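You operate a simulated robot arm through the tools that you are given. There is no shell and no other tool. Be economical: measure what you need, move in short steps, check, and stop when the job is done.

You are at the controls of a simulated robot arm. One attempt, no reset.

JOB
Heat the gold ring to 80 degrees on the heater, then switch off.
Fine: the hot ring stays on the cone; don't touch it.

It is judged by the outcome, as a careful person would: the job done as asked, and still so three seconds after it is handed in. It fails if anything else is knocked over, pushed out of place, dropped, spilled or broken.

ROBOT AND FRAMES
A 6-joint arm with a two-finger parallel gripper, fixed in place. Base frame: the origin is at the foot of the arm, x ahead of it, y to its left, z up; the work surface is at about z = 850. Units: mm, rad, N and s.
With the tool pointing down near the work surface it reaches from about 260 to 680 mm from the base axis. Its first joint turns from -1.152 to 1.152 rad. Payload 2.9 kg.
The tool frame sits at the grasp point between the pads (the TCP): z along the fingers, y along the line on which they close. The tips reach 30 mm beyond it. The gripper opens to 110 mm. The fingers are 20 mm wide and 10 mm thick; the gripper's body (48 by 112 mm) begins 55 mm behind the TCP.
Orientation is told as [roll, pitch, yaw] about the base's x, y, z axes, in that order, counted from this pose: with the fingers straight down and closing along the base's y, the tool's x points along the base's -x, its y along +y and its z along -z.

CONTROLS
- The arm moves only by the tool move_arm. Its argument "rows" is a list of rows, each a list of 7 numbers: the shift along the base's x, y, z in mm, then the turn, a rotation vector about the base's x, y, z in rad, then the opening, from 0 (shut) to 1 (fully open). In form: [[tx, ty, tz, ax, ay, az, grip], ...]. A call has 1 to 12 rows; each row is the pose to reach, as a shift and turn from the pose commanded when the call began. Rows are played at 5 a second. More than 50 mm and 0.15 rad between two rows, or a gripper value outside its range, and nothing of the call is played. Where a pose cannot be reached the arm comes as near as it can. A force on the tool above 40 N (or 10 N above the force at the start of the call, whichever is more), or a blocked arm, ends the call early, and 0.2 s more pass. The fingers move at their own pace (about 108 mm/s each) and stop on an object; they squeeze with about 37 N. The grip force told is the motor's: it shows also when the fingers shut on nothing. Time passes only in rows, and 0.2 s behind the last, so rows that repeat a pose let the fingers close. The reply holds the time, the measured pose of the TCP, the force on the tool along the base axes, the opening and the grip force, in the units named above and with some noise.
- Cameras (640 x 400 px; columns grow to the right, rows downward): "scene" is fixed at [79.3, 421.5, 1406.7]; the picture's right is [-0.77, -0.63, 0.00], its down [-0.24, 0.30, -0.92] and it looks along [0.58, -0.72, -0.38] (base axes); focal length 320 px, centre (320, 200). "wrist" rides on the gripper at [-36, 0, -57] in the tool frame; the picture's right is [0.00, -1.00, 0.00], its down [0.97, 0.00, -0.24] and it looks along [0.24, 0.00, 0.97] (tool axes); focal length 218 px, centre (320, 200). There is no depth. A picture from a camera that has moved, and an enlarged one, comes with that camera's place and axes in the base frame and with its lens. The place of the scene camera against the robot may be out by one fixed shift of up to 12 mm in any direction.
- get_image(camera): a new picture of that camera. It takes no simulated time.
- enlarge(camera, box): a new picture of the part [left, top, right, bottom] of that camera's present view, enlarged. It takes no simulated time.
- finish_job(): hands the job in; it is judged then, once.

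Work in short steps. Places have to be worked out from the pictures, the camera data and where the tool is seen: move nearer, look again, correct. Check each grasp and each placing, and mend what went wrong. You have 120 turns and 84 pictures in all, those below and enlarged ones among them. Open the gripper and draw the arm clear of the work before you hand the job in, unless the task says otherwise; then end with one line.

The tools are called after "Emit:" by a JSON object that holds its "api" and its "payload". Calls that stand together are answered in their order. move_arm: Moves the arm, as the interface text tells. Its arguments: {"type":"object","properties":{"rows":{"type":"array","items":{"type":"array","items":{"type":"number"}}}},"required":["rows"]} The other tools are called the same way: get_image (camera) takes a picture; enlarge (camera, box) takes an enlarged picture of a part of a camera's view; finish_job () hands the job in.

At the start:

```text
time: 0.0
tool_pos: [455.9, 43.3, 1236.1]
orientation: [0.0, 0.0, 0.0]
wrist_force: [0.2, 0.5, -0.9]
finger_gap: 110.1
grasp_force: 0.1
```

scene: 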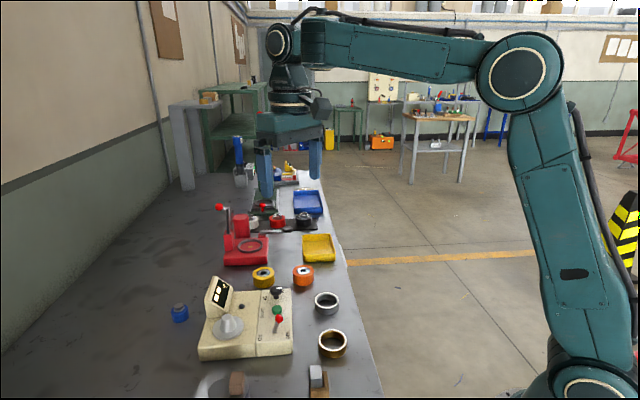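
wrist: 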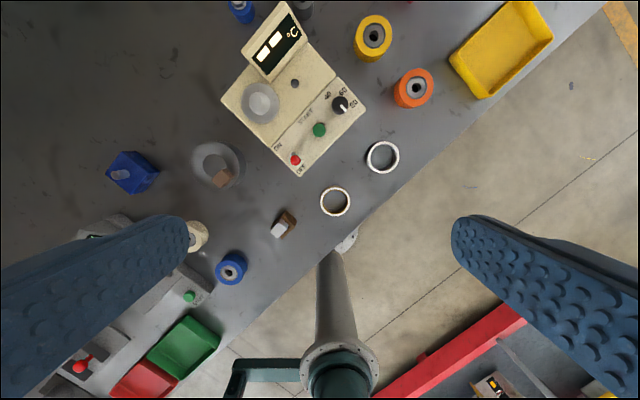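

The heater (cream box with cone, display, dial, green button, red switch) is ahead, with two rings to its right. I'll enlarge both views to read them.

Emit:
{"api": "enlarge", "payload": {"camera": "wrist", "box": [210, 0, 410, 220]}}

Emit:
{"api": "enlarge", "payload": {"camera": "scene", "box": [180, 250, 380, 400]}}

```text
1.82 times, centred on (310, 110) of wrist
camera zoom: at [492.0, 44.4, 1291.8], right [0.0, -1.0, 0.0], down [-0.97, 0.0, 0.24], along [-0.24, 0.0, -0.97], focal length 397 px, centre (338, 364)
```

zoom: 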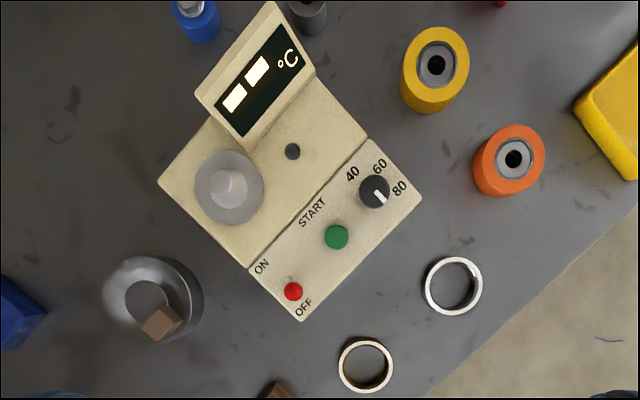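

```text
2.67 times, centred on (280, 325) of scene
camera zoom: at [79.3, 421.5, 1406.7], right [-0.77, -0.63, 0.0], down [-0.24, 0.3, -0.92], along [0.58, -0.72, -0.38], focal length 854 px, centre (427, -133)
```

zoom: 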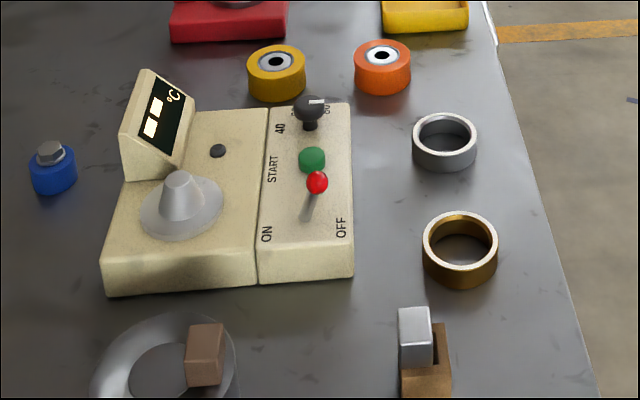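

The gold ring is at about (385, 14), the cone at about (558, 139), and the panel runs diagonally. I'll go lower over the panel to read the dial and switch.

Emit:
{"api": "move_arm", "payload": {"rows": [[18, 0, -39, 0, 0, 0, 1], [37, 0, -78, 0, 0, 0, 1], [55, 0, -117, 0, 0, 0, 1], [74, 0, -156, 0, 0, 0, 1], [74, 0, -156, 0, 0, 0, 1]]}}

Emit:
{"api": "get_image", "payload": {"camera": "wrist"}}

```text
time: 1.2
tool_pos: [532.7, 43.7, 1077.9]
orientation: [0.002, -0.001, 0.0]
wrist_force: [-0.6, 0.4, 0.2]
finger_gap: 109.9
grasp_force: 0.0
```

```text
79 pictures are left
camera wrist: at [567.9, 44.9, 1134.7], right [0.0, -1.0, 0.0], down [-0.97, 0.0, 0.24], along [-0.24, 0.0, -0.97], focal length 218 px, centre (320, 200)
```

wrist: 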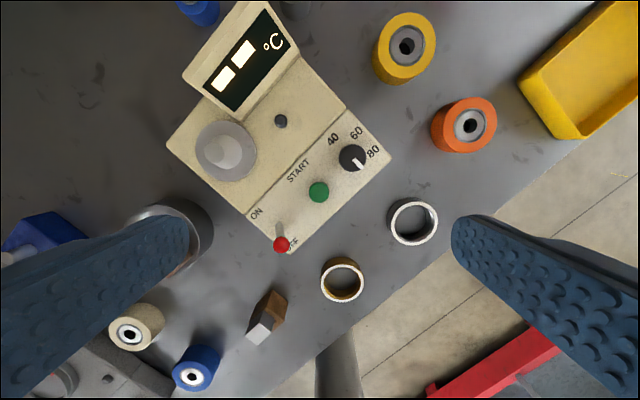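

Emit:
{"api": "enlarge", "payload": {"camera": "wrist", "box": [230, 110, 410, 260]}}

Emit:
{"api": "enlarge", "payload": {"camera": "wrist", "box": [160, 0, 320, 190]}}

Emit:
{"api": "enlarge", "payload": {"camera": "scene", "box": [250, 280, 310, 340]}}

```text
2.67 times, centred on (320, 185) of wrist
camera zoom: at [567.9, 44.9, 1134.7], right [0.0, -1.0, 0.0], down [-0.97, 0.0, 0.24], along [-0.24, 0.0, -0.97], focal length 582 px, centre (320, 240)
```

zoom: 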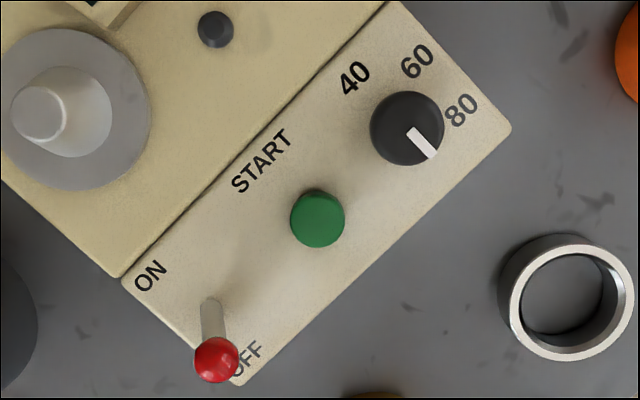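

```text
2.11 times, centred on (240, 95) of wrist
camera zoom: at [567.9, 44.9, 1134.7], right [0.0, -1.0, 0.0], down [-0.97, 0.0, 0.24], along [-0.24, 0.0, -0.97], focal length 460 px, centre (488, 421)
```

zoom: 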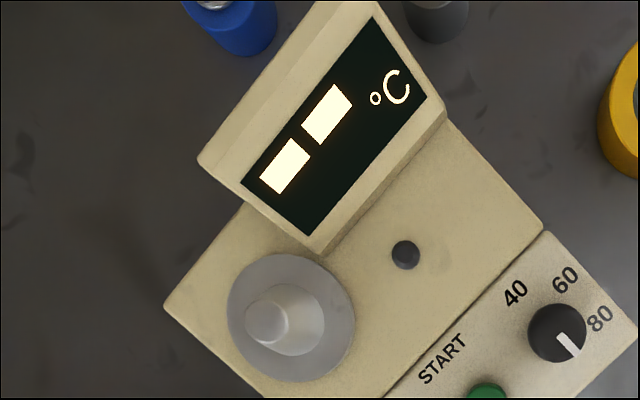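

```text
6.67 times, centred on (280, 310) of scene
camera zoom: at [79.3, 421.5, 1406.7], right [-0.77, -0.63, 0.0], down [-0.24, 0.3, -0.92], along [0.58, -0.72, -0.38], focal length 2134 px, centre (587, -533)
```

zoom: 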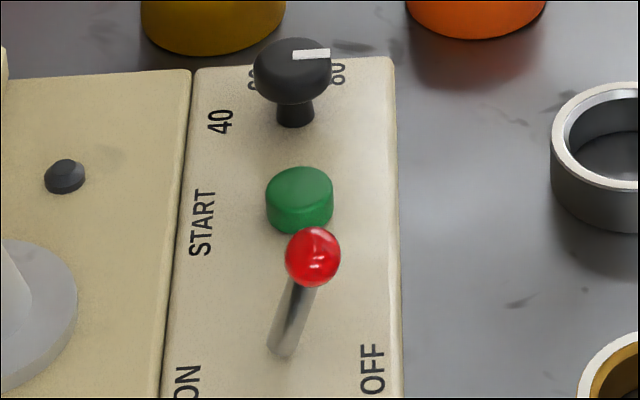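

The switch leans to OFF, and the dial tick points past 80, so it needs about 60° counter-clockwise. The ring comes first: I'll move above it at (383, 13) with yaw -45°, so that later the fingers clear the display.

Emit:
{"api": "move_arm", "payload": {"rows": [[-24.5, -5, -21.7, 0, 0, -0.131, 0.8], [-49, -10, -43.3, 0, 0, -0.262, 0.8], [-73.5, -15, -65, 0, 0, -0.393, 0.8], [-98, -20, -86.7, 0, 0, -0.524, 0.8], [-122.5, -25, -108.3, 0, 0, -0.655, 0.8], [-147, -30, -130, 0, 0, -0.785, 0.8], [-147, -30, -130, 0, 0, -0.785, 0.8]]}}

Emit:
{"api": "get_image", "payload": {"camera": "wrist"}}

Emit:
{"api": "get_image", "payload": {"camera": "scene"}}

```text
time: 2.8
tool_pos: [384.2, 12.5, 948.6]
orientation: [-0.001, 0.0, -0.788]
wrist_force: [-0.4, -0.1, -0.7]
finger_gap: 88.0
grasp_force: 0.0
```

```text
75 pictures are left
camera wrist: at [409.5, -10.5, 1004.5], right [-0.71, -0.71, 0.0], down [-0.69, 0.69, 0.24], along [-0.17, 0.17, -0.97], focal length 218 px, centre (320, 200)
```

wrist: 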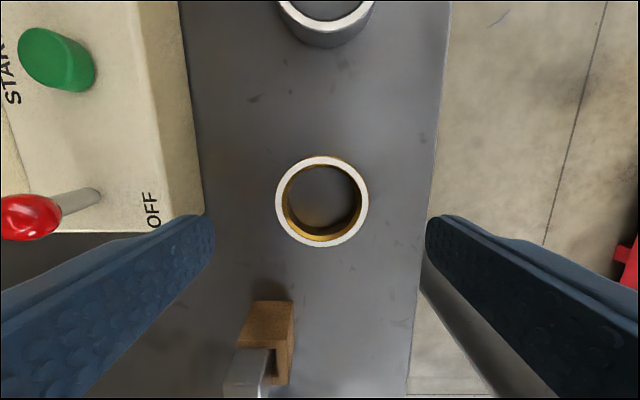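

```text
74 pictures are left
```

scene: 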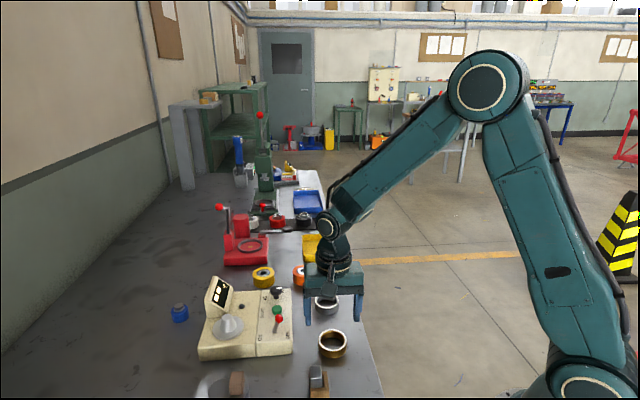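

The ring centre reads about (385, 12) with an outer diameter near 57 mm, and the fingers' way down is clear. I descend and close.

Emit:
{"api": "move_arm", "payload": {"rows": [[2, -1, -32, 0, 0, 0, 0.8], [2, -1, -64, 0, 0, 0, 0.8], [2, -1, -64, 0, 0, 0, 0.8], [2, -1, -64, 0, 0, 0, 0.6], [2, -1, -64, 0, 0, 0, 0.3], [2, -1, -64, 0, 0, 0, 0.3]]}}

Emit:
{"api": "get_image", "payload": {"camera": "wrist"}}

```text
time: 4.2
tool_pos: [384.4, 11.2, 883.3]
orientation: [0.0, -0.001, -0.785]
wrist_force: [0.3, -0.4, 0.1]
finger_gap: 60.1
grasp_force: 36.6
```

```text
73 pictures are left
camera wrist: at [409.1, -12.1, 939.6], right [-0.71, -0.71, 0.0], down [-0.69, 0.69, 0.24], along [-0.17, 0.17, -0.97], focal length 218 px, centre (320, 200)
```

wrist: 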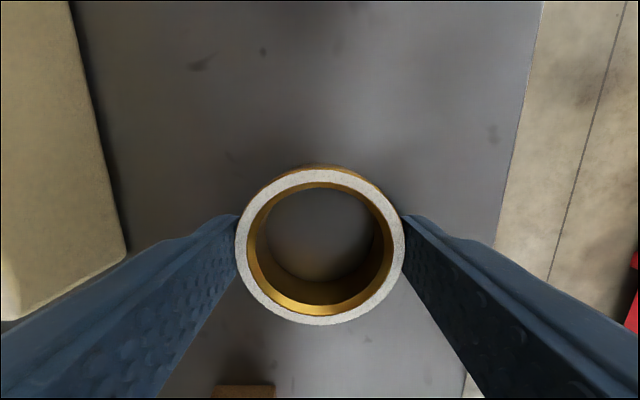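

Gripped at 60 mm; the ring is about 20 mm tall with a bore near 45 mm, centred on the TCP. I lift it and move to a spot beside the cone, estimated at (563, 146), to sight the cone past the ring.

Emit:
{"api": "move_arm", "payload": {"rows": [[0, 0, 20, 0, 0, 0, 0.3], [0, 0, 60, 0, 0, 0, 0.3], [0, 0, 100, 0, 0, 0, 0.3], [24, 38, 124, 0, 0, 0, 0.3], [48, 76, 124, 0, 0, 0, 0.3], [73, 115, 124, 0, 0, 0, 0.3], [97, 153, 124, 0, 0, 0, 0.3], [121, 191, 124, 0, 0, 0, 0.3], [121, 191, 124, 0, 0, 0, 0.3]]}}

Emit:
{"api": "get_image", "payload": {"camera": "wrist"}}

Emit:
{"api": "enlarge", "payload": {"camera": "scene", "box": [170, 200, 370, 370]}}

```text
refused: row 4 steps farther than a row can; nothing moved
```

```text
72 pictures are left
camera wrist: at [409.1, -12.1, 939.6], right [-0.71, -0.71, 0.0], down [-0.69, 0.69, 0.24], along [-0.17, 0.17, -0.97], focal length 218 px, centre (320, 200)
```

wrist: 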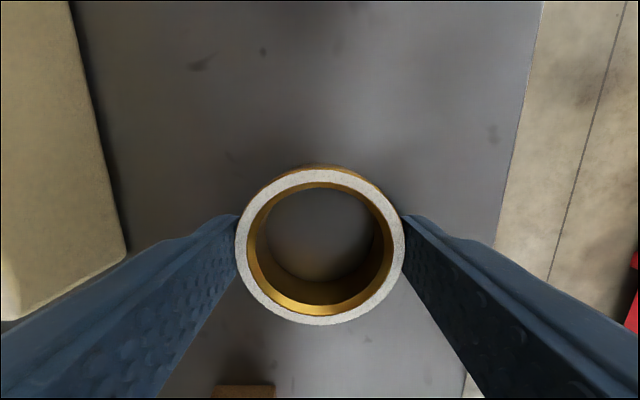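

```text
2.35 times, centred on (270, 285) of scene
camera zoom: at [79.3, 421.5, 1406.7], right [-0.77, -0.63, 0.0], down [-0.24, 0.3, -0.92], along [0.58, -0.72, -0.38], focal length 753 px, centre (438, 0)
```

zoom: 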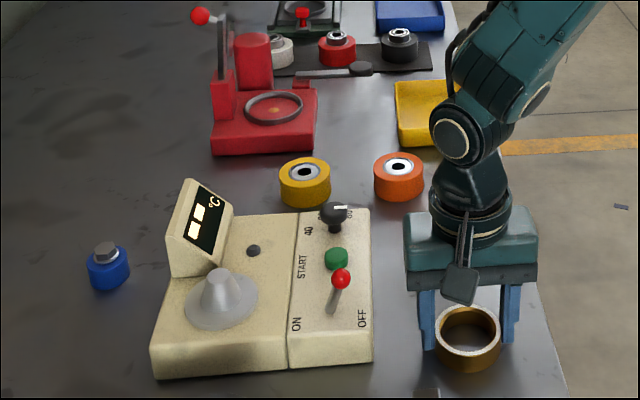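

The step between two rows was too long, so nothing moved. I repeat it with a spare lift row.

Emit:
{"api": "move_arm", "payload": {"rows": [[0, 0, 20, 0, 0, 0, 0.3], [0, 0, 60, 0, 0, 0, 0.3], [0, 0, 100, 0, 0, 0, 0.3], [0, 0, 124, 0, 0, 0, 0.3], [24, 38, 124, 0, 0, 0, 0.3], [48, 76, 124, 0, 0, 0, 0.3], [73, 115, 124, 0, 0, 0, 0.3], [97, 153, 124, 0, 0, 0, 0.3], [121, 191, 124, 0, 0, 0, 0.3], [121, 191, 124, 0, 0, 0, 0.3]]}}

Emit:
{"api": "get_image", "payload": {"camera": "wrist"}}

Emit:
{"api": "enlarge", "payload": {"camera": "scene", "box": [170, 200, 370, 370]}}

```text
time: 6.4
tool_pos: [505.8, 205.7, 1008.3]
orientation: [0.0, 0.0, -0.785]
wrist_force: [-0.4, -0.5, -2.7]
finger_gap: 60.1
grasp_force: 36.8
```

```text
70 pictures are left
camera wrist: at [530.8, 181.4, 1063.7], right [-0.71, -0.71, 0.0], down [-0.69, 0.69, 0.24], along [-0.17, 0.17, -0.97], focal length 218 px, centre (320, 200)
```

wrist: 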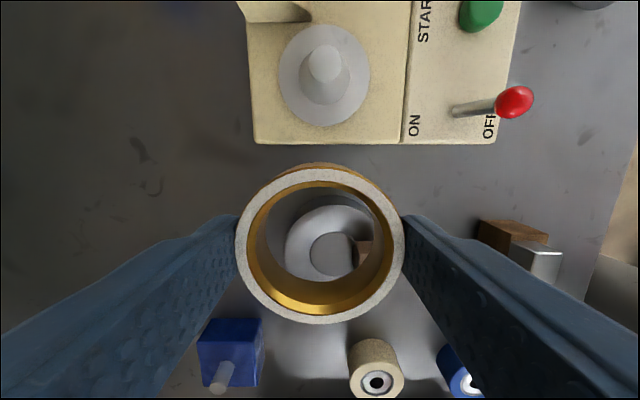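

```text
2.35 times, centred on (270, 285) of scene
camera zoom: at [79.3, 421.5, 1406.7], right [-0.77, -0.63, 0.0], down [-0.24, 0.3, -0.92], along [0.58, -0.72, -0.38], focal length 753 px, centre (438, 0)
```

zoom: 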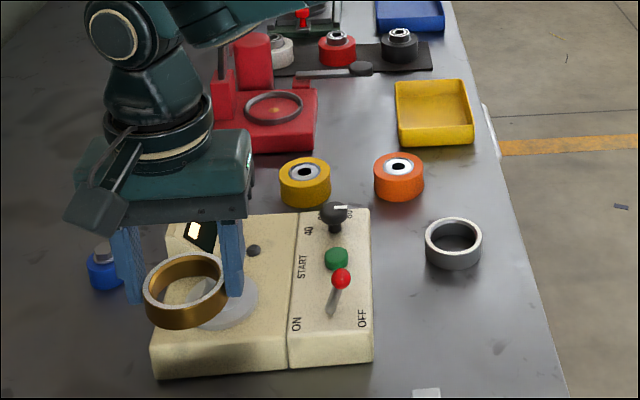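

Measured in this one picture, the cone axis lies (+57, -61) from the ring centre, with its tip at about z 918. The heater sides are square to the tool, so the yaw is right. I move over it, come down to just above the tip and check alignment through the bore.

Emit:
{"api": "move_arm", "payload": {"rows": [[19, -20, 0, 0, 0, 0, 0.3], [38, -41, 0, 0, 0, 0, 0.3], [56.8, -60.9, 0, 0, 0, 0, 0.3], [56.8, -60.9, -18, 0, 0, 0, 0.3], [56.8, -60.9, -36, 0, 0, 0, 0.3], [56.8, -60.9, -36, 0, 0, 0, 0.3]]}}

Emit:
{"api": "get_image", "payload": {"camera": "wrist"}}

Emit:
{"api": "enlarge", "payload": {"camera": "scene", "box": [170, 220, 330, 370]}}

```text
time: 7.8
tool_pos: [562.6, 141.9, 972.3]
orientation: [0.001, -0.001, -0.786]
wrist_force: [0.6, -0.6, -2.5]
finger_gap: 60.4
grasp_force: 37.3
```

```text
68 pictures are left
camera wrist: at [588.1, 118.0, 1029.1], right [-0.71, -0.71, 0.0], down [-0.69, 0.69, 0.24], along [-0.17, 0.17, -0.97], focal length 218 px, centre (320, 200)
```

wrist: 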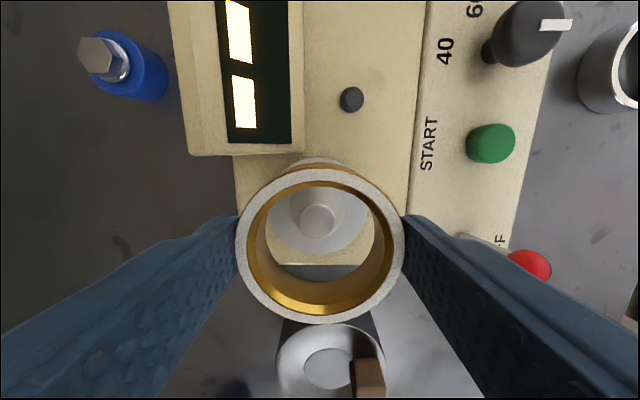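

```text
2.67 times, centred on (250, 295) of scene
camera zoom: at [79.3, 421.5, 1406.7], right [-0.77, -0.63, 0.0], down [-0.24, 0.3, -0.92], along [0.58, -0.72, -0.38], focal length 854 px, centre (507, -53)
```

zoom: 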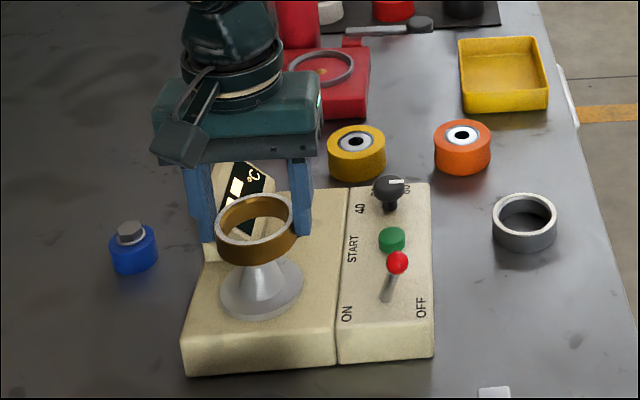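

Through the bore the cone is within about 2 mm of centre, and the display is off to the side of the gripper's path. I correct by (0.4, 1.8) and go down 25 mm, then look again.

Emit:
{"api": "move_arm", "payload": {"rows": [[0.4, 1.8, -5, 0, 0, 0, 0.3], [0.4, 1.8, -15, 0, 0, 0, 0.3], [0.4, 1.8, -25, 0, 0, 0, 0.3], [0.4, 1.8, -25, 0, 0, 0, 0.3]]}}

Emit:
{"api": "get_image", "payload": {"camera": "wrist"}}

Emit:
{"api": "enlarge", "payload": {"camera": "scene", "box": [190, 230, 310, 340]}}

```text
time: 8.8
tool_pos: [562.3, 144.3, 950.7]
orientation: [0.0, 0.0, -0.786]
wrist_force: [0.1, 0.6, -1.7]
finger_gap: 60.3
grasp_force: 37.1
```

```text
66 pictures are left
camera wrist: at [588.2, 120.1, 1004.6], right [-0.71, -0.71, 0.0], down [-0.69, 0.69, 0.24], along [-0.17, 0.17, -0.97], focal length 218 px, centre (320, 200)
```

wrist: 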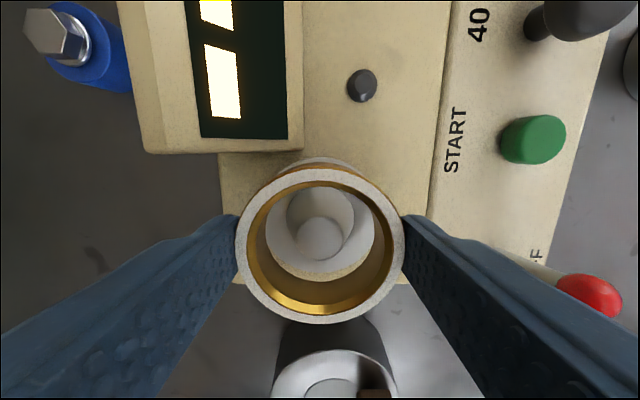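

```text
3.64 times, centred on (250, 285) of scene
camera zoom: at [79.3, 421.5, 1406.7], right [-0.77, -0.63, 0.0], down [-0.24, 0.3, -0.92], along [0.58, -0.72, -0.38], focal length 1164 px, centre (574, -109)
```

zoom: 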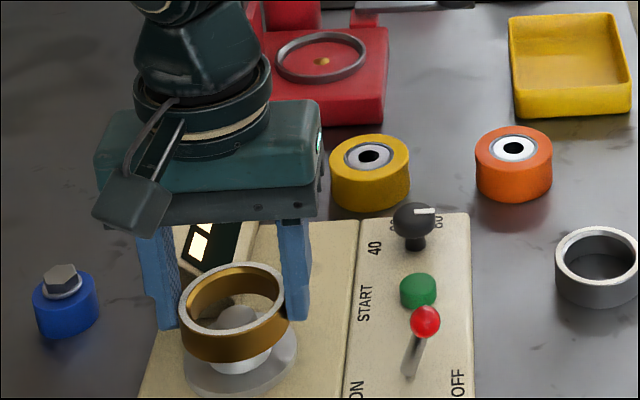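

The tip is centred in the bore. I lower the rest of the way in small steps, stopping just short of the flange.

Emit:
{"api": "move_arm", "payload": {"rows": [[0, 0, -5, 0, 0, 0, 0.3], [0, 0, -9, 0, 0, 0, 0.3], [0, 0, -13, 0, 0, 0, 0.3], [0, 0, -13, 0, 0, 0, 0.3]]}}

Emit:
{"api": "get_image", "payload": {"camera": "wrist"}}

Emit:
{"api": "enlarge", "payload": {"camera": "scene", "box": [190, 230, 310, 340]}}

```text
time: 9.8
tool_pos: [563.4, 144.2, 934.3]
orientation: [0.0, -0.001, -0.786]
wrist_force: [0.8, -0.3, -2.0]
finger_gap: 60.0
grasp_force: 37.0
```

```text
64 pictures are left
camera wrist: at [589.1, 120.3, 991.3], right [-0.71, -0.71, 0.0], down [-0.69, 0.69, 0.24], along [-0.17, 0.17, -0.97], focal length 218 px, centre (320, 200)
```

wrist: 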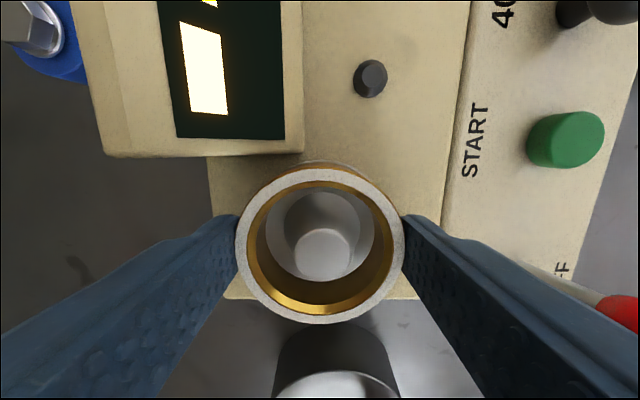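

```text
3.64 times, centred on (250, 285) of scene
camera zoom: at [79.3, 421.5, 1406.7], right [-0.77, -0.63, 0.0], down [-0.24, 0.3, -0.92], along [0.58, -0.72, -0.38], focal length 1164 px, centre (574, -109)
```

zoom: 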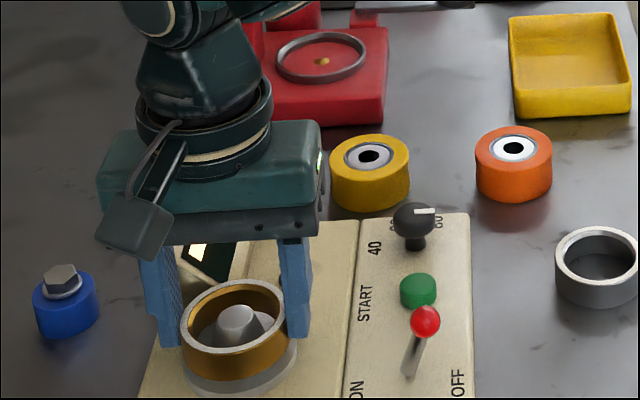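

The ring is around the cone, a few mm above the flange. I creep down while watching the force.

Emit:
{"api": "move_arm", "payload": {"rows": [[0, 0, -1.5, 0, 0, 0, 0.3], [0, 0, -3, 0, 0, 0, 0.3], [0, 0, -3, 0, 0, 0, 0.3]]}}

Emit:
{"api": "enlarge", "payload": {"camera": "scene", "box": [200, 280, 270, 350]}}

```text
time: 10.6
tool_pos: [563.9, 144.1, 933.0]
orientation: [0.0, 0.001, -0.784]
wrist_force: [0.6, -0.4, -1.7]
finger_gap: 60.0
grasp_force: 36.8
```

```text
5.71 times, centred on (235, 315) of scene
camera zoom: at [79.3, 421.5, 1406.7], right [-0.77, -0.63, 0.0], down [-0.24, 0.3, -0.92], along [0.58, -0.72, -0.38], focal length 1829 px, centre (806, -457)
```

zoom: 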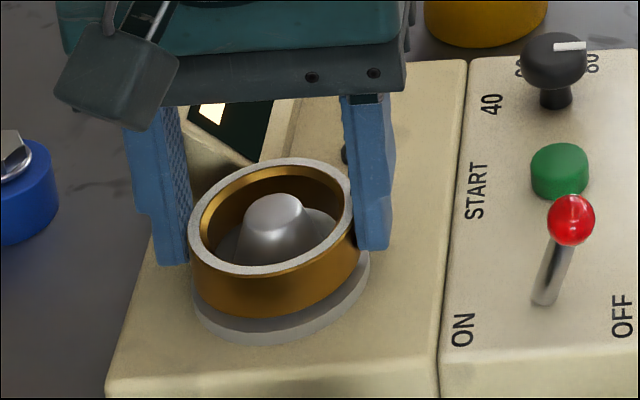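

There is no contact force yet and a small gap shows below the ring. I continue down.

Emit:
{"api": "move_arm", "payload": {"rows": [[0, 0, -1.5, 0, 0, 0, 0.3], [0, 0, -3, 0, 0, 0, 0.3], [0, 0, -3, 0, 0, 0, 0.3]]}}

Emit:
{"api": "enlarge", "payload": {"camera": "scene", "box": [200, 280, 270, 350]}}

```text
time: 11.4
tool_pos: [563.9, 142.8, 929.1]
orientation: [0.001, -0.001, -0.784]
wrist_force: [0.0, -0.1, -1.4]
finger_gap: 60.1
grasp_force: 37.8
```

```text
5.71 times, centred on (235, 315) of scene
camera zoom: at [79.3, 421.5, 1406.7], right [-0.77, -0.63, 0.0], down [-0.24, 0.3, -0.92], along [0.58, -0.72, -0.38], focal length 1829 px, centre (806, -457)
```

zoom: 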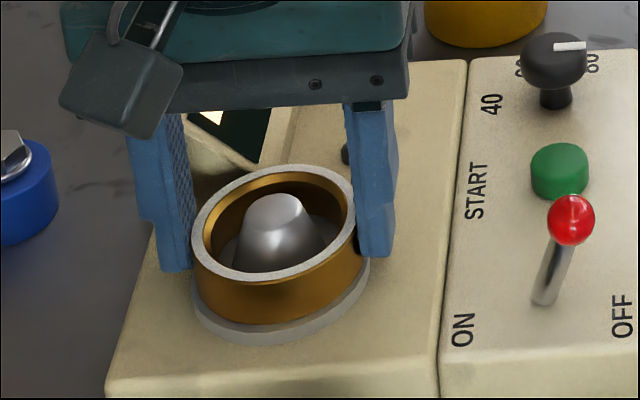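

The gap is closing and there's still no contact. Down another 3 mm.

Emit:
{"api": "move_arm", "payload": {"rows": [[0, 0, -1, 0, 0, 0, 0.3], [0, 0, -2, 0, 0, 0, 0.3], [0, 0, -3, 0, 0, 0, 0.3], [0, 0, -3, 0, 0, 0, 0.3]]}}

Emit:
{"api": "enlarge", "payload": {"camera": "scene", "box": [200, 280, 270, 350]}}

```text
time: 12.4
tool_pos: [564.0, 142.4, 929.0]
orientation: [0.002, -0.002, -0.789]
wrist_force: [0.5, -8.7, 21.2]
finger_gap: 60.2
grasp_force: 36.9
```

```text
5.71 times, centred on (235, 315) of scene
camera zoom: at [78.9, 421.2, 1406.9], right [-0.77, -0.63, 0.0], down [-0.24, 0.3, -0.92], along [0.58, -0.72, -0.38], focal length 1829 px, centre (806, -457)
```

zoom: 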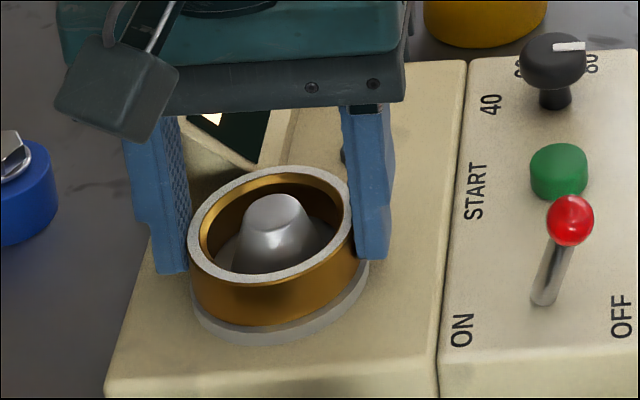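

Contact: 21 N upward, so the ring is seated. I relieve the push by 2 mm, open gently and rise.

Emit:
{"api": "move_arm", "payload": {"rows": [[0, 0, 2, 0, 0, 0, 0.3], [0, 0, 2, 0, 0, 0, 0.6], [0, 0, 2, 0, 0, 0, 0.75], [0, 0, 2, 0, 0, 0, 0.75], [0, 0, 25, 0, 0, 0, 0.75], [0, 0, 50, 0, 0, 0, 0.75], [0, 0, 90, 0, 0, 0, 0.75], [0, 0, 90, 0, 0, 0, 0.75]]}}

Emit:
{"api": "get_image", "payload": {"camera": "wrist"}}

Emit:
{"api": "enlarge", "payload": {"camera": "scene", "box": [190, 260, 310, 370]}}

```text
time: 14.2
tool_pos: [566.2, 145.2, 1019.4]
orientation: [0.001, 0.001, -0.786]
wrist_force: [0.0, -0.1, -0.5]
finger_gap: 82.5
grasp_force: 0.1
```

```text
59 pictures are left
camera wrist: at [590.1, 121.3, 1074.6], right [-0.71, -0.71, 0.0], down [-0.69, 0.69, 0.24], along [-0.17, 0.17, -0.97], focal length 218 px, centre (320, 200)
```

wrist: 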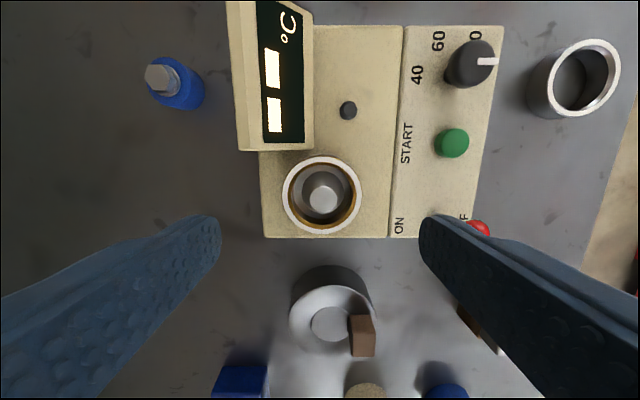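

```text
3.64 times, centred on (250, 315) of scene
camera zoom: at [79.3, 421.5, 1406.7], right [-0.77, -0.63, 0.0], down [-0.24, 0.3, -0.92], along [0.58, -0.72, -0.38], focal length 1164 px, centre (574, -218)
```

zoom: 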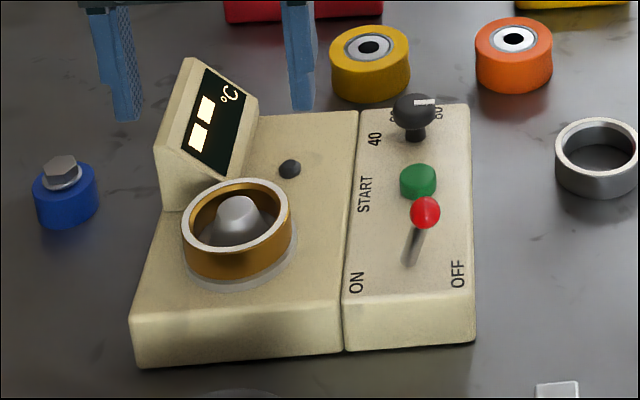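

The ring sits level on the cone. The knob top is triangulated at about (555, 10, 911). I rise first to clear the display, then move above the knob.

Emit:
{"api": "move_arm", "payload": {"rows": [[0, 0, 35, 0, 0, 0, 0.5], [0, 0, 55, 0, 0, 0, 0.5], [-2, -33, 55, 0, 0, 0, 0.5], [-4, -67, 55, 0, 0, 0, 0.5], [-6, -100, 55, 0, 0, 0, 0.5], [-8, -134, 55, 0, 0, 0, 0.5], [-8, -134, 20, 0, 0, 0, 0.5], [-8, -134, -17, 0, 0, 0, 0.5], [-8, -134, -17, 0, 0, 0, 0.5]]}}

Emit:
{"api": "get_image", "payload": {"camera": "wrist"}}

Emit:
{"api": "enlarge", "payload": {"camera": "scene", "box": [190, 240, 310, 350]}}

```text
time: 16.2
tool_pos: [555.5, 12.1, 1001.0]
orientation: [0.001, 0.0, -0.786]
wrist_force: [0.1, -0.3, -0.1]
finger_gap: 54.9
grasp_force: 0.0
```

```text
57 pictures are left
camera wrist: at [580.5, -11.5, 1056.5], right [-0.71, -0.71, 0.0], down [-0.69, 0.69, 0.24], along [-0.17, 0.17, -0.97], focal length 218 px, centre (320, 200)
```

wrist: 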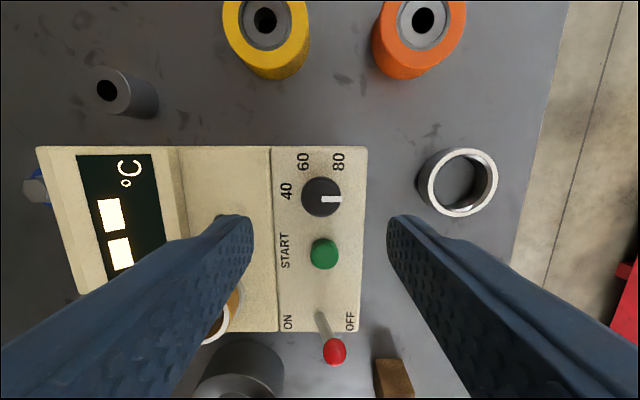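

```text
3.64 times, centred on (250, 295) of scene
camera zoom: at [79.3, 421.5, 1406.7], right [-0.77, -0.63, 0.0], down [-0.24, 0.3, -0.92], along [0.58, -0.72, -0.38], focal length 1164 px, centre (574, -146)
```

zoom: 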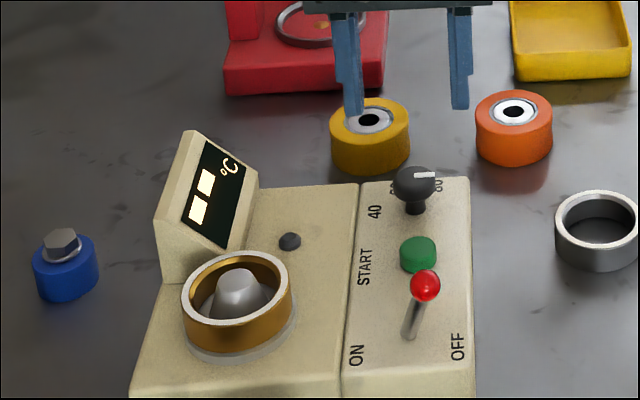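

The knob is centred under the tool. The 80 mark lies 60° counter-clockwise from the tick. I descend, leaving the tips just below the cap, and grip it.

Emit:
{"api": "move_arm", "payload": {"rows": [[0, 0, -30, 0, 0, 0, 0.5], [0, 0, -55, 0, 0, 0, 0.5], [0, 0, -71, 0, 0, 0, 0.5], [0, 0, -71, 0, 0, 0, 0.5]]}}

Emit:
{"api": "get_image", "payload": {"camera": "wrist"}}

Emit:
{"api": "enlarge", "payload": {"camera": "scene", "box": [230, 250, 320, 340]}}

```text
time: 17.2
tool_pos: [555.3, 11.3, 928.1]
orientation: [0.0, 0.0, -0.785]
wrist_force: [0.6, 0.7, -0.6]
finger_gap: 54.9
grasp_force: 0.0
```

```text
55 pictures are left
camera wrist: at [580.6, -13.2, 984.3], right [-0.71, -0.71, 0.0], down [-0.69, 0.69, 0.24], along [-0.17, 0.17, -0.97], focal length 218 px, centre (320, 200)
```

wrist: 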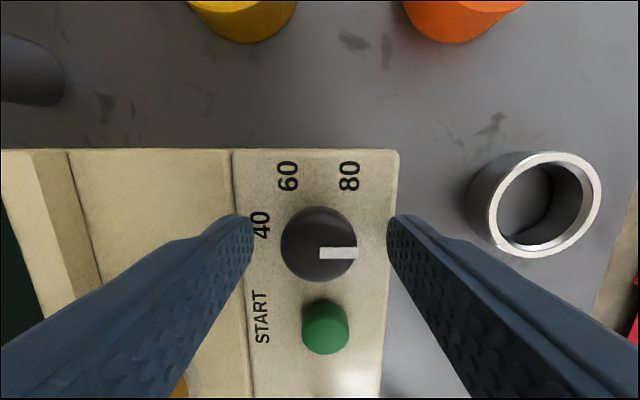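

```text
4.44 times, centred on (275, 295) of scene
camera zoom: at [79.3, 421.5, 1406.7], right [-0.77, -0.63, 0.0], down [-0.24, 0.3, -0.92], along [0.58, -0.72, -0.38], focal length 1423 px, centre (520, -222)
```

zoom: 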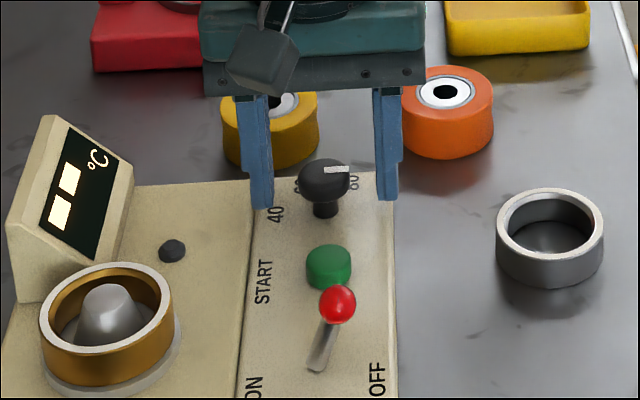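

The knob is well centred between the pads and the tips are above the panel. I close on it and turn 60° counter-clockwise.

Emit:
{"api": "move_arm", "payload": {"rows": [[0, 0, -1, 0, 0, 0, 0.3], [0, 0, -1, 0, 0, 0, 0.15], [0, 0, -1, 0, 0, 0, 0.15], [0, 0, -1, 0, 0, 0, 0.15]]}}

Emit:
{"api": "get_image", "payload": {"camera": "wrist"}}

```text
time: 18.2
tool_pos: [556.1, 10.2, 927.7]
orientation: [0.001, -0.002, -0.784]
wrist_force: [5.2, 4.7, 0.1]
finger_gap: 27.3
grasp_force: 44.7
```

```text
53 pictures are left
camera wrist: at [580.9, -12.9, 983.6], right [-0.71, -0.71, 0.0], down [-0.69, 0.69, 0.24], along [-0.17, 0.17, -0.97], focal length 218 px, centre (320, 200)
```

wrist: 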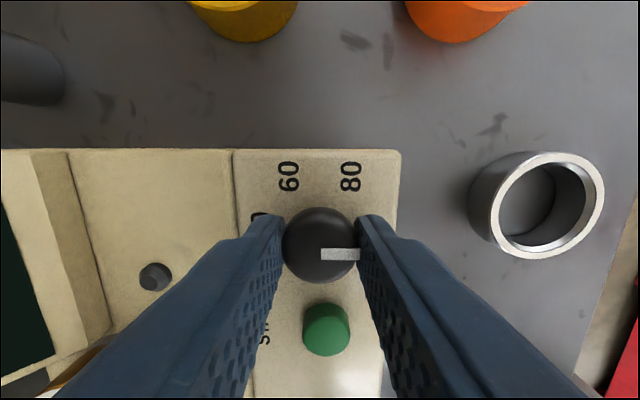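

Gripped at 27.3 mm with the tick along the closing line. Now I turn it 60°.

Emit:
{"api": "move_arm", "payload": {"rows": [[0.4, 0.4, 0, 0, 0, 0.13, 0.15], [0.4, 0.4, 0, 0, 0, 0.26, 0.15], [0.4, 0.4, 0, 0, 0, 0.39, 0.15], [0.4, 0.4, 0, 0, 0, 0.52, 0.15], [0.4, 0.4, 0, 0, 0, 0.65, 0.15], [0.4, 0.4, 0, 0, 0, 0.78, 0.15], [0.4, 0.4, 0, 0, 0, 0.91, 0.15], [0.4, 0.4, 0, 0, 0, 1.047, 0.15], [0.4, 0.4, 0, 0, 0, 1.047, 0.15]]}}

Emit:
{"api": "get_image", "payload": {"camera": "wrist"}}

```text
time: 20.2
tool_pos: [555.9, 10.3, 927.1]
orientation: [0.001, 0.003, 0.264]
wrist_force: [-1.4, 6.9, -1.9]
finger_gap: 27.6
grasp_force: 45.3
```

```text
52 pictures are left
camera wrist: at [589.8, 21.2, 983.5], right [0.26, -0.97, 0.0], down [-0.94, -0.25, 0.24], along [-0.23, -0.06, -0.97], focal length 218 px, centre (320, 200)
```

wrist: 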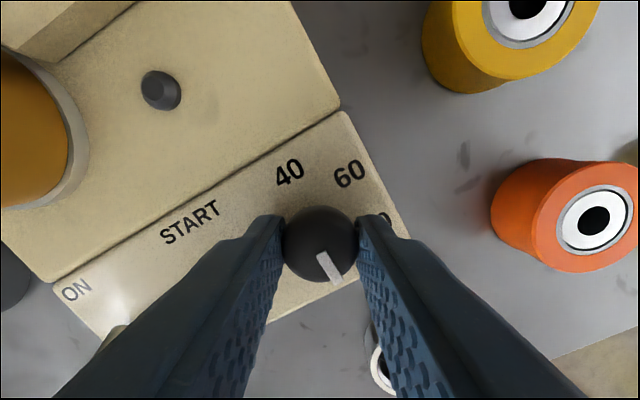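

In the picture the tick seems to have stayed put in space while the fingers turned, so they may have slipped. I enlarge to be sure.

Emit:
{"api": "enlarge", "payload": {"camera": "wrist", "box": [250, 130, 410, 310]}}

Emit:
{"api": "enlarge", "payload": {"camera": "scene", "box": [245, 270, 305, 330]}}

```text
2.22 times, centred on (330, 220) of wrist
camera zoom: at [589.8, 21.2, 983.5], right [0.26, -0.97, 0.0], down [-0.94, -0.25, 0.24], along [-0.23, -0.06, -0.97], focal length 485 px, centre (298, 156)
```

zoom: 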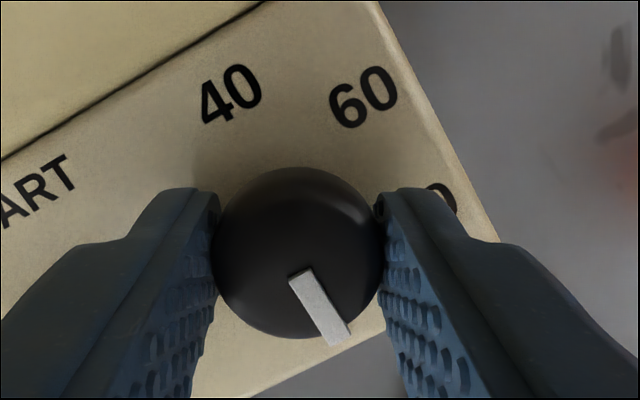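

```text
6.67 times, centred on (275, 300) of scene
camera zoom: at [79.3, 421.7, 1406.7], right [-0.77, -0.63, 0.0], down [-0.24, 0.3, -0.92], along [0.58, -0.72, -0.38], focal length 2134 px, centre (620, -467)
```

zoom: 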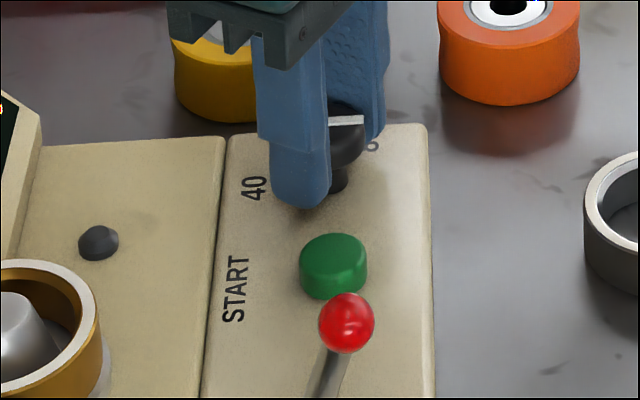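

The tick really didn't move: the pads slid round the knob. I turn back a little in the other direction to see whether the knob follows at all.

Emit:
{"api": "move_arm", "payload": {"rows": [[0, 0, 0, 0, 0, -0.1, 0.0], [0, 0, 0, 0, 0, -0.2, 0.0], [0, 0, 0, 0, 0, -0.3, 0.0], [0, 0, 0, 0, 0, -0.3, 0.0]]}}

Emit:
{"api": "enlarge", "payload": {"camera": "wrist", "box": [250, 130, 410, 310]}}

```text
time: 21.2
tool_pos: [555.4, 10.5, 928.4]
orientation: [0.002, 0.001, -0.036]
wrist_force: [-1.4, 12.1, -13.7]
finger_gap: 27.0
grasp_force: 45.1
```

```text
2.22 times, centred on (330, 220) of wrist
camera zoom: at [591.0, 10.8, 983.5], right [-0.04, -1.0, 0.0], down [-0.97, 0.04, 0.24], along [-0.24, 0.01, -0.97], focal length 485 px, centre (298, 156)
```

zoom: 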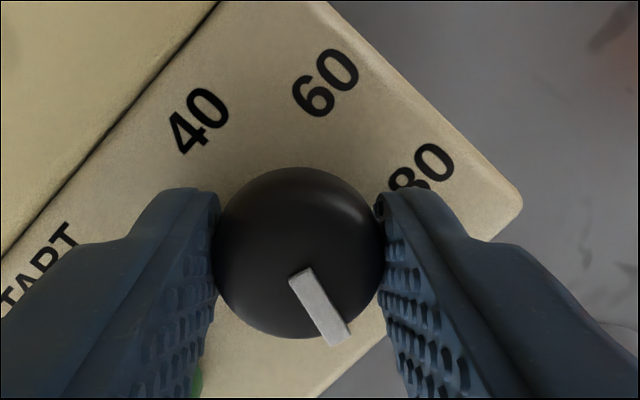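

Now the knob follows (tick turned with the gripper, about 17° clockwise). I turn counter-clockwise with the firm grip and see whether it passes its first position.

Emit:
{"api": "move_arm", "payload": {"rows": [[0, 0, 0, 0, 0, 0.1, 0.0], [0, 0, 0, 0, 0, 0.2, 0.0], [0, 0, 0, 0, 0, 0.3, 0.0], [0, 0, 0, 0, 0, 0.4, 0.0], [0, 0, 0, 0, 0, 0.5, 0.0], [0, 0, 0, 0, 0, 0.5, 0.0]]}}

Emit:
{"api": "enlarge", "payload": {"camera": "wrist", "box": [250, 130, 410, 310]}}

```text
time: 22.6
tool_pos: [556.2, 11.0, 928.0]
orientation: [0.002, -0.002, 0.464]
wrist_force: [-2.2, 13.6, -1.5]
finger_gap: 27.2
grasp_force: 44.7
```

```text
2.22 times, centred on (330, 220) of wrist
camera zoom: at [588.2, 28.3, 984.3], right [0.45, -0.89, 0.0], down [-0.87, -0.43, 0.24], along [-0.21, -0.11, -0.97], focal length 485 px, centre (298, 156)
```

zoom: 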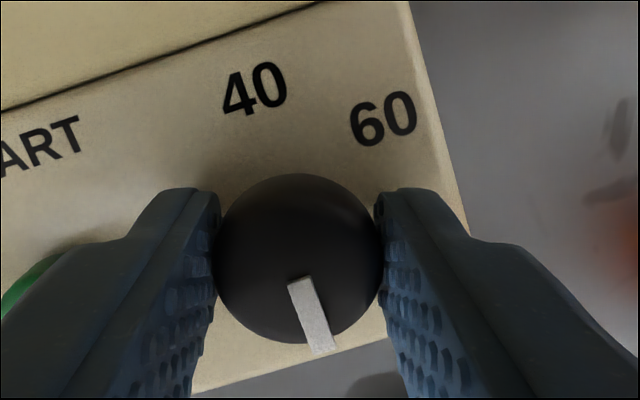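

The tick stops at its first position, so that's the counter-clockwise end stop. The dial must go clockwise, about 300°, past 40 and 60 to 80. I'll do this in strokes of about 100° with regrips.

Emit:
{"api": "move_arm", "payload": {"rows": [[0, 0, 0, 0, 0, -0.145, 0.0], [0, 0, 0, 0, 0, -0.29, 0.0], [0, 0, 0, 0, 0, -0.435, 0.0], [0, 0, 0, 0, 0, -0.58, 0.0], [0, 0, 0, 0, 0, -0.725, 0.0], [0, 0, 0, 0, 0, -0.87, 0.0], [0, 0, 0, 0, 0, -1.015, 0.0], [0, 0, 0, 0, 0, -1.16, 0.0], [0, 0, 0, 0, 0, -1.305, 0.0], [0, 0, 0, 0, 0, -1.45, 0.0], [0, 0, 0, 0, 0, -1.595, 0.0], [0, 0, 0, 0, 0, -1.74, 0.0]]}}

Emit:
{"api": "get_image", "payload": {"camera": "wrist"}}

```text
time: 25.2
tool_pos: [556.3, 11.1, 928.3]
orientation: [0.002, 0.0, -1.279]
wrist_force: [12.6, 11.0, 0.5]
finger_gap: 27.2
grasp_force: 44.9
```

```text
47 pictures are left
camera wrist: at [566.2, -22.4, 984.2], right [-0.96, -0.29, 0.0], down [-0.28, 0.93, 0.24], along [-0.07, 0.23, -0.97], focal length 218 px, centre (320, 200)
```

wrist: 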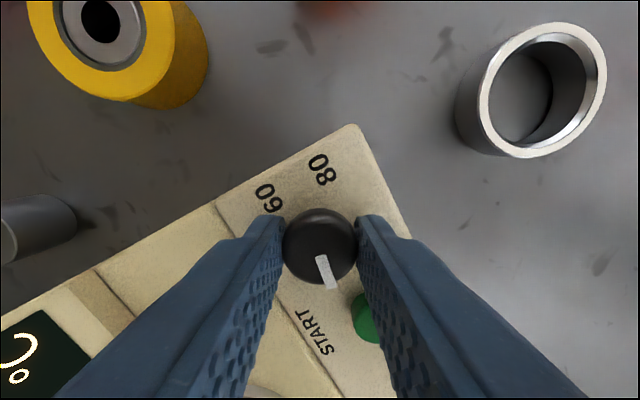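

The knob follows: 100° done. I open, swing the gripper back and regrip.

Emit:
{"api": "move_arm", "payload": {"rows": [[0, 0, 0, 0, 0, 0, 0.4], [0, 0, 0, 0, 0, 0.149, 0.4], [0, 0, 0, 0, 0, 0.298, 0.4], [0, 0, 0, 0, 0, 0.447, 0.4], [0, 0, 0, 0, 0, 0.596, 0.4], [0, 0, 0, 0, 0, 0.745, 0.4], [0, 0, 0, 0, 0, 0.894, 0.4], [0, 0, 0, 0, 0, 1.043, 0.4], [0, 0, 0, 0, 0, 1.192, 0.4], [0, 0, 0, 0, 0, 1.341, 0.4], [0, 0, 0, 0, 0, 1.49, 0.4], [0, 0, 0, 0, 0, 1.639, 0.4]]}}

Emit:
{"api": "move_arm", "payload": {"rows": [[0, 0, 0, 0, 0, 0.149, 0.4], [0, 0, 0, 0, 0, 0.149, 0.0], [0, 0, 0, 0, 0, 0.149, 0.0], [0, 0, 0, 0, 0, 0.149, 0.0]]}}

Emit:
{"api": "get_image", "payload": {"camera": "wrist"}}

```text
time: 27.8
tool_pos: [556.0, 11.6, 927.8]
orientation: [0.001, -0.001, 0.364]
wrist_force: [1.3, -0.2, 0.0]
finger_gap: 44.1
grasp_force: 0.1
```

```text
time: 28.8
tool_pos: [556.1, 10.3, 927.1]
orientation: [0.0, 0.0, 0.509]
wrist_force: [1.4, -0.8, -1.2]
finger_gap: 27.3
grasp_force: 44.9
```

```text
46 pictures are left
camera wrist: at [587.0, 29.5, 984.2], right [0.49, -0.87, 0.0], down [-0.85, -0.47, 0.24], along [-0.21, -0.12, -0.97], focal length 218 px, centre (320, 200)
```

wrist: 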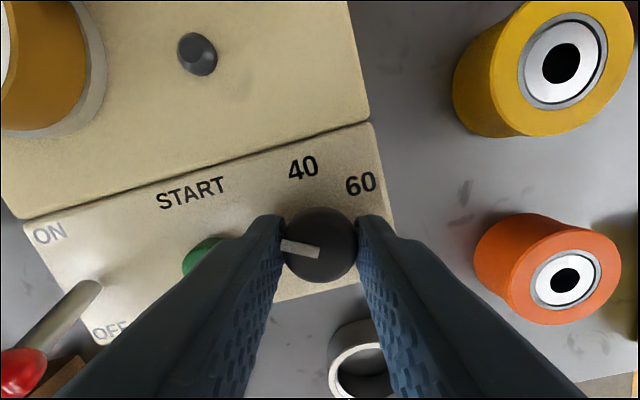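

Regripped with the tick on its way to 40. Second stroke of about 102°.

Emit:
{"api": "move_arm", "payload": {"rows": [[0, 0, 0, 0, 0, -0.149, 0.0], [0, 0, 0, 0, 0, -0.298, 0.0], [0, 0, 0, 0, 0, -0.447, 0.0], [0, 0, 0, 0, 0, -0.596, 0.0], [0, 0, 0, 0, 0, -0.745, 0.0], [0, 0, 0, 0, 0, -0.894, 0.0], [0, 0, 0, 0, 0, -1.043, 0.0], [0, 0, 0, 0, 0, -1.192, 0.0], [0, 0, 0, 0, 0, -1.341, 0.0], [0, 0, 0, 0, 0, -1.49, 0.0], [0, 0, 0, 0, 0, -1.639, 0.0], [0, 0, 0, 0, 0, -1.788, 0.0]]}}

Emit:
{"api": "move_arm", "payload": {"rows": [[0, 0, 0, 0, 0, 0, 0.4], [0, 0, 0, 0, 0, 0.149, 0.4], [0, 0, 0, 0, 0, 0.298, 0.4], [0, 0, 0, 0, 0, 0.447, 0.4], [0, 0, 0, 0, 0, 0.596, 0.4], [0, 0, 0, 0, 0, 0.745, 0.4], [0, 0, 0, 0, 0, 0.894, 0.4], [0, 0, 0, 0, 0, 1.043, 0.4], [0, 0, 0, 0, 0, 1.192, 0.4], [0, 0, 0, 0, 0, 1.341, 0.4], [0, 0, 0, 0, 0, 1.49, 0.4], [0, 0, 0, 0, 0, 1.639, 0.4]]}}

Emit:
{"api": "get_image", "payload": {"camera": "wrist"}}

```text
time: 31.4
tool_pos: [555.3, 10.8, 927.9]
orientation: [0.002, -0.001, -1.279]
wrist_force: [7.4, 7.1, -4.1]
finger_gap: 27.4
grasp_force: 45.1
```

```text
time: 34.0
tool_pos: [555.8, 9.2, 927.6]
orientation: [0.001, -0.001, 0.365]
wrist_force: [-0.5, -0.1, 0.1]
finger_gap: 44.0
grasp_force: 0.1
```

```text
45 pictures are left
camera wrist: at [589.3, 24.4, 983.9], right [0.36, -0.93, 0.0], down [-0.91, -0.35, 0.24], along [-0.22, -0.08, -0.97], focal length 218 px, centre (320, 200)
```

wrist: 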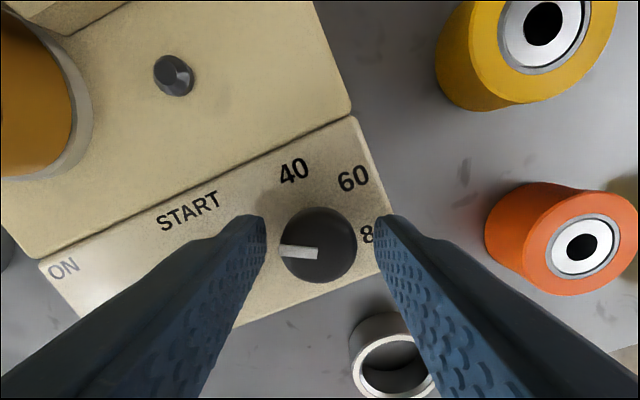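

The tick went clockwise to a stop 120° from its start, and the second stroke only slipped. So the dial has three detents over 120°, matching 40-60-80 in clockwise order, with the white mark opposite the selected number. I rise and check.

Emit:
{"api": "move_arm", "payload": {"rows": [[0, 0, 20, 0, 0, 0, 0.4], [0, 0, 60, 0, 0, 0, 0.4], [-15, 20, 90, 0, 0, 0, 0.4], [-25, 40, 120, 0, 0, 0, 0.4], [-25, 40, 120, 0, 0, 0, 0.4]]}}

Emit:
{"api": "get_image", "payload": {"camera": "wrist"}}

Emit:
{"api": "enlarge", "payload": {"camera": "scene", "box": [200, 260, 310, 360]}}

```text
time: 35.2
tool_pos: [531.0, 48.9, 1048.0]
orientation: [0.001, 0.001, 0.362]
wrist_force: [0.3, -0.6, 0.8]
finger_gap: 44.1
grasp_force: 0.0
```

```text
44 pictures are left
camera wrist: at [563.7, 63.6, 1104.2], right [0.35, -0.94, 0.0], down [-0.91, -0.34, 0.24], along [-0.23, -0.08, -0.97], focal length 218 px, centre (320, 200)
```

wrist: 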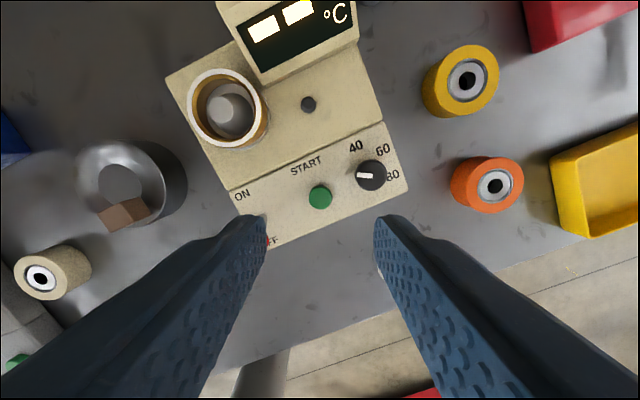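

```text
4.00 times, centred on (255, 310) of scene
camera zoom: at [79.3, 421.5, 1406.7], right [-0.77, -0.63, 0.0], down [-0.24, 0.3, -0.92], along [0.58, -0.72, -0.38], focal length 1280 px, centre (580, -240)
```

zoom: 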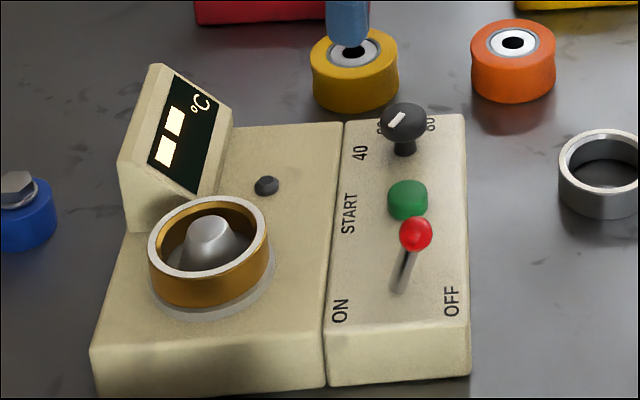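

The dial should now be on 80; the display will confirm it later. Next is the switch: I put its ball at about (470, 82, 934). I go above it with the closing line along its swing.

Emit:
{"api": "move_arm", "payload": {"rows": [[-8, 4, 0, 0, 0, -0.143, 0.4], [-15, 8, 0, 0, 0, -0.287, 0.4], [-23, 12, 0, 0, 0, -0.43, 0.4], [-30, 16, 0, 0, 0, -0.574, 0.4], [-38, 20, 0, 0, 0, -0.717, 0.4], [-45, 24, 0, 0, 0, -0.86, 0.4], [-53, 28, -10, 0, 0, -1.004, 0.4], [-60.6, 31.9, -38, 0, 0, -1.147, 0.4], [-60.6, 31.9, -38, 0, 0, -1.147, 0.4]]}}

Emit:
{"api": "get_image", "payload": {"camera": "wrist"}}

```text
time: 37.2
tool_pos: [470.7, 82.2, 1009.0]
orientation: [0.001, 0.0, -0.787]
wrist_force: [-0.1, -0.7, 0.1]
finger_gap: 43.9
grasp_force: 0.1
```

```text
42 pictures are left
camera wrist: at [495.8, 57.6, 1064.9], right [-0.71, -0.71, 0.0], down [-0.69, 0.69, 0.24], along [-0.17, 0.17, -0.97], focal length 218 px, centre (320, 200)
```

wrist: 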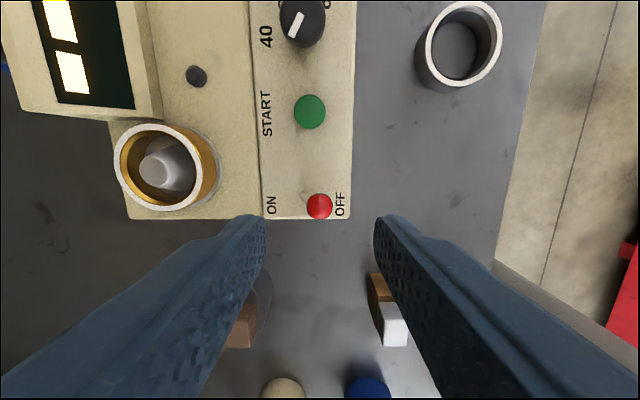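

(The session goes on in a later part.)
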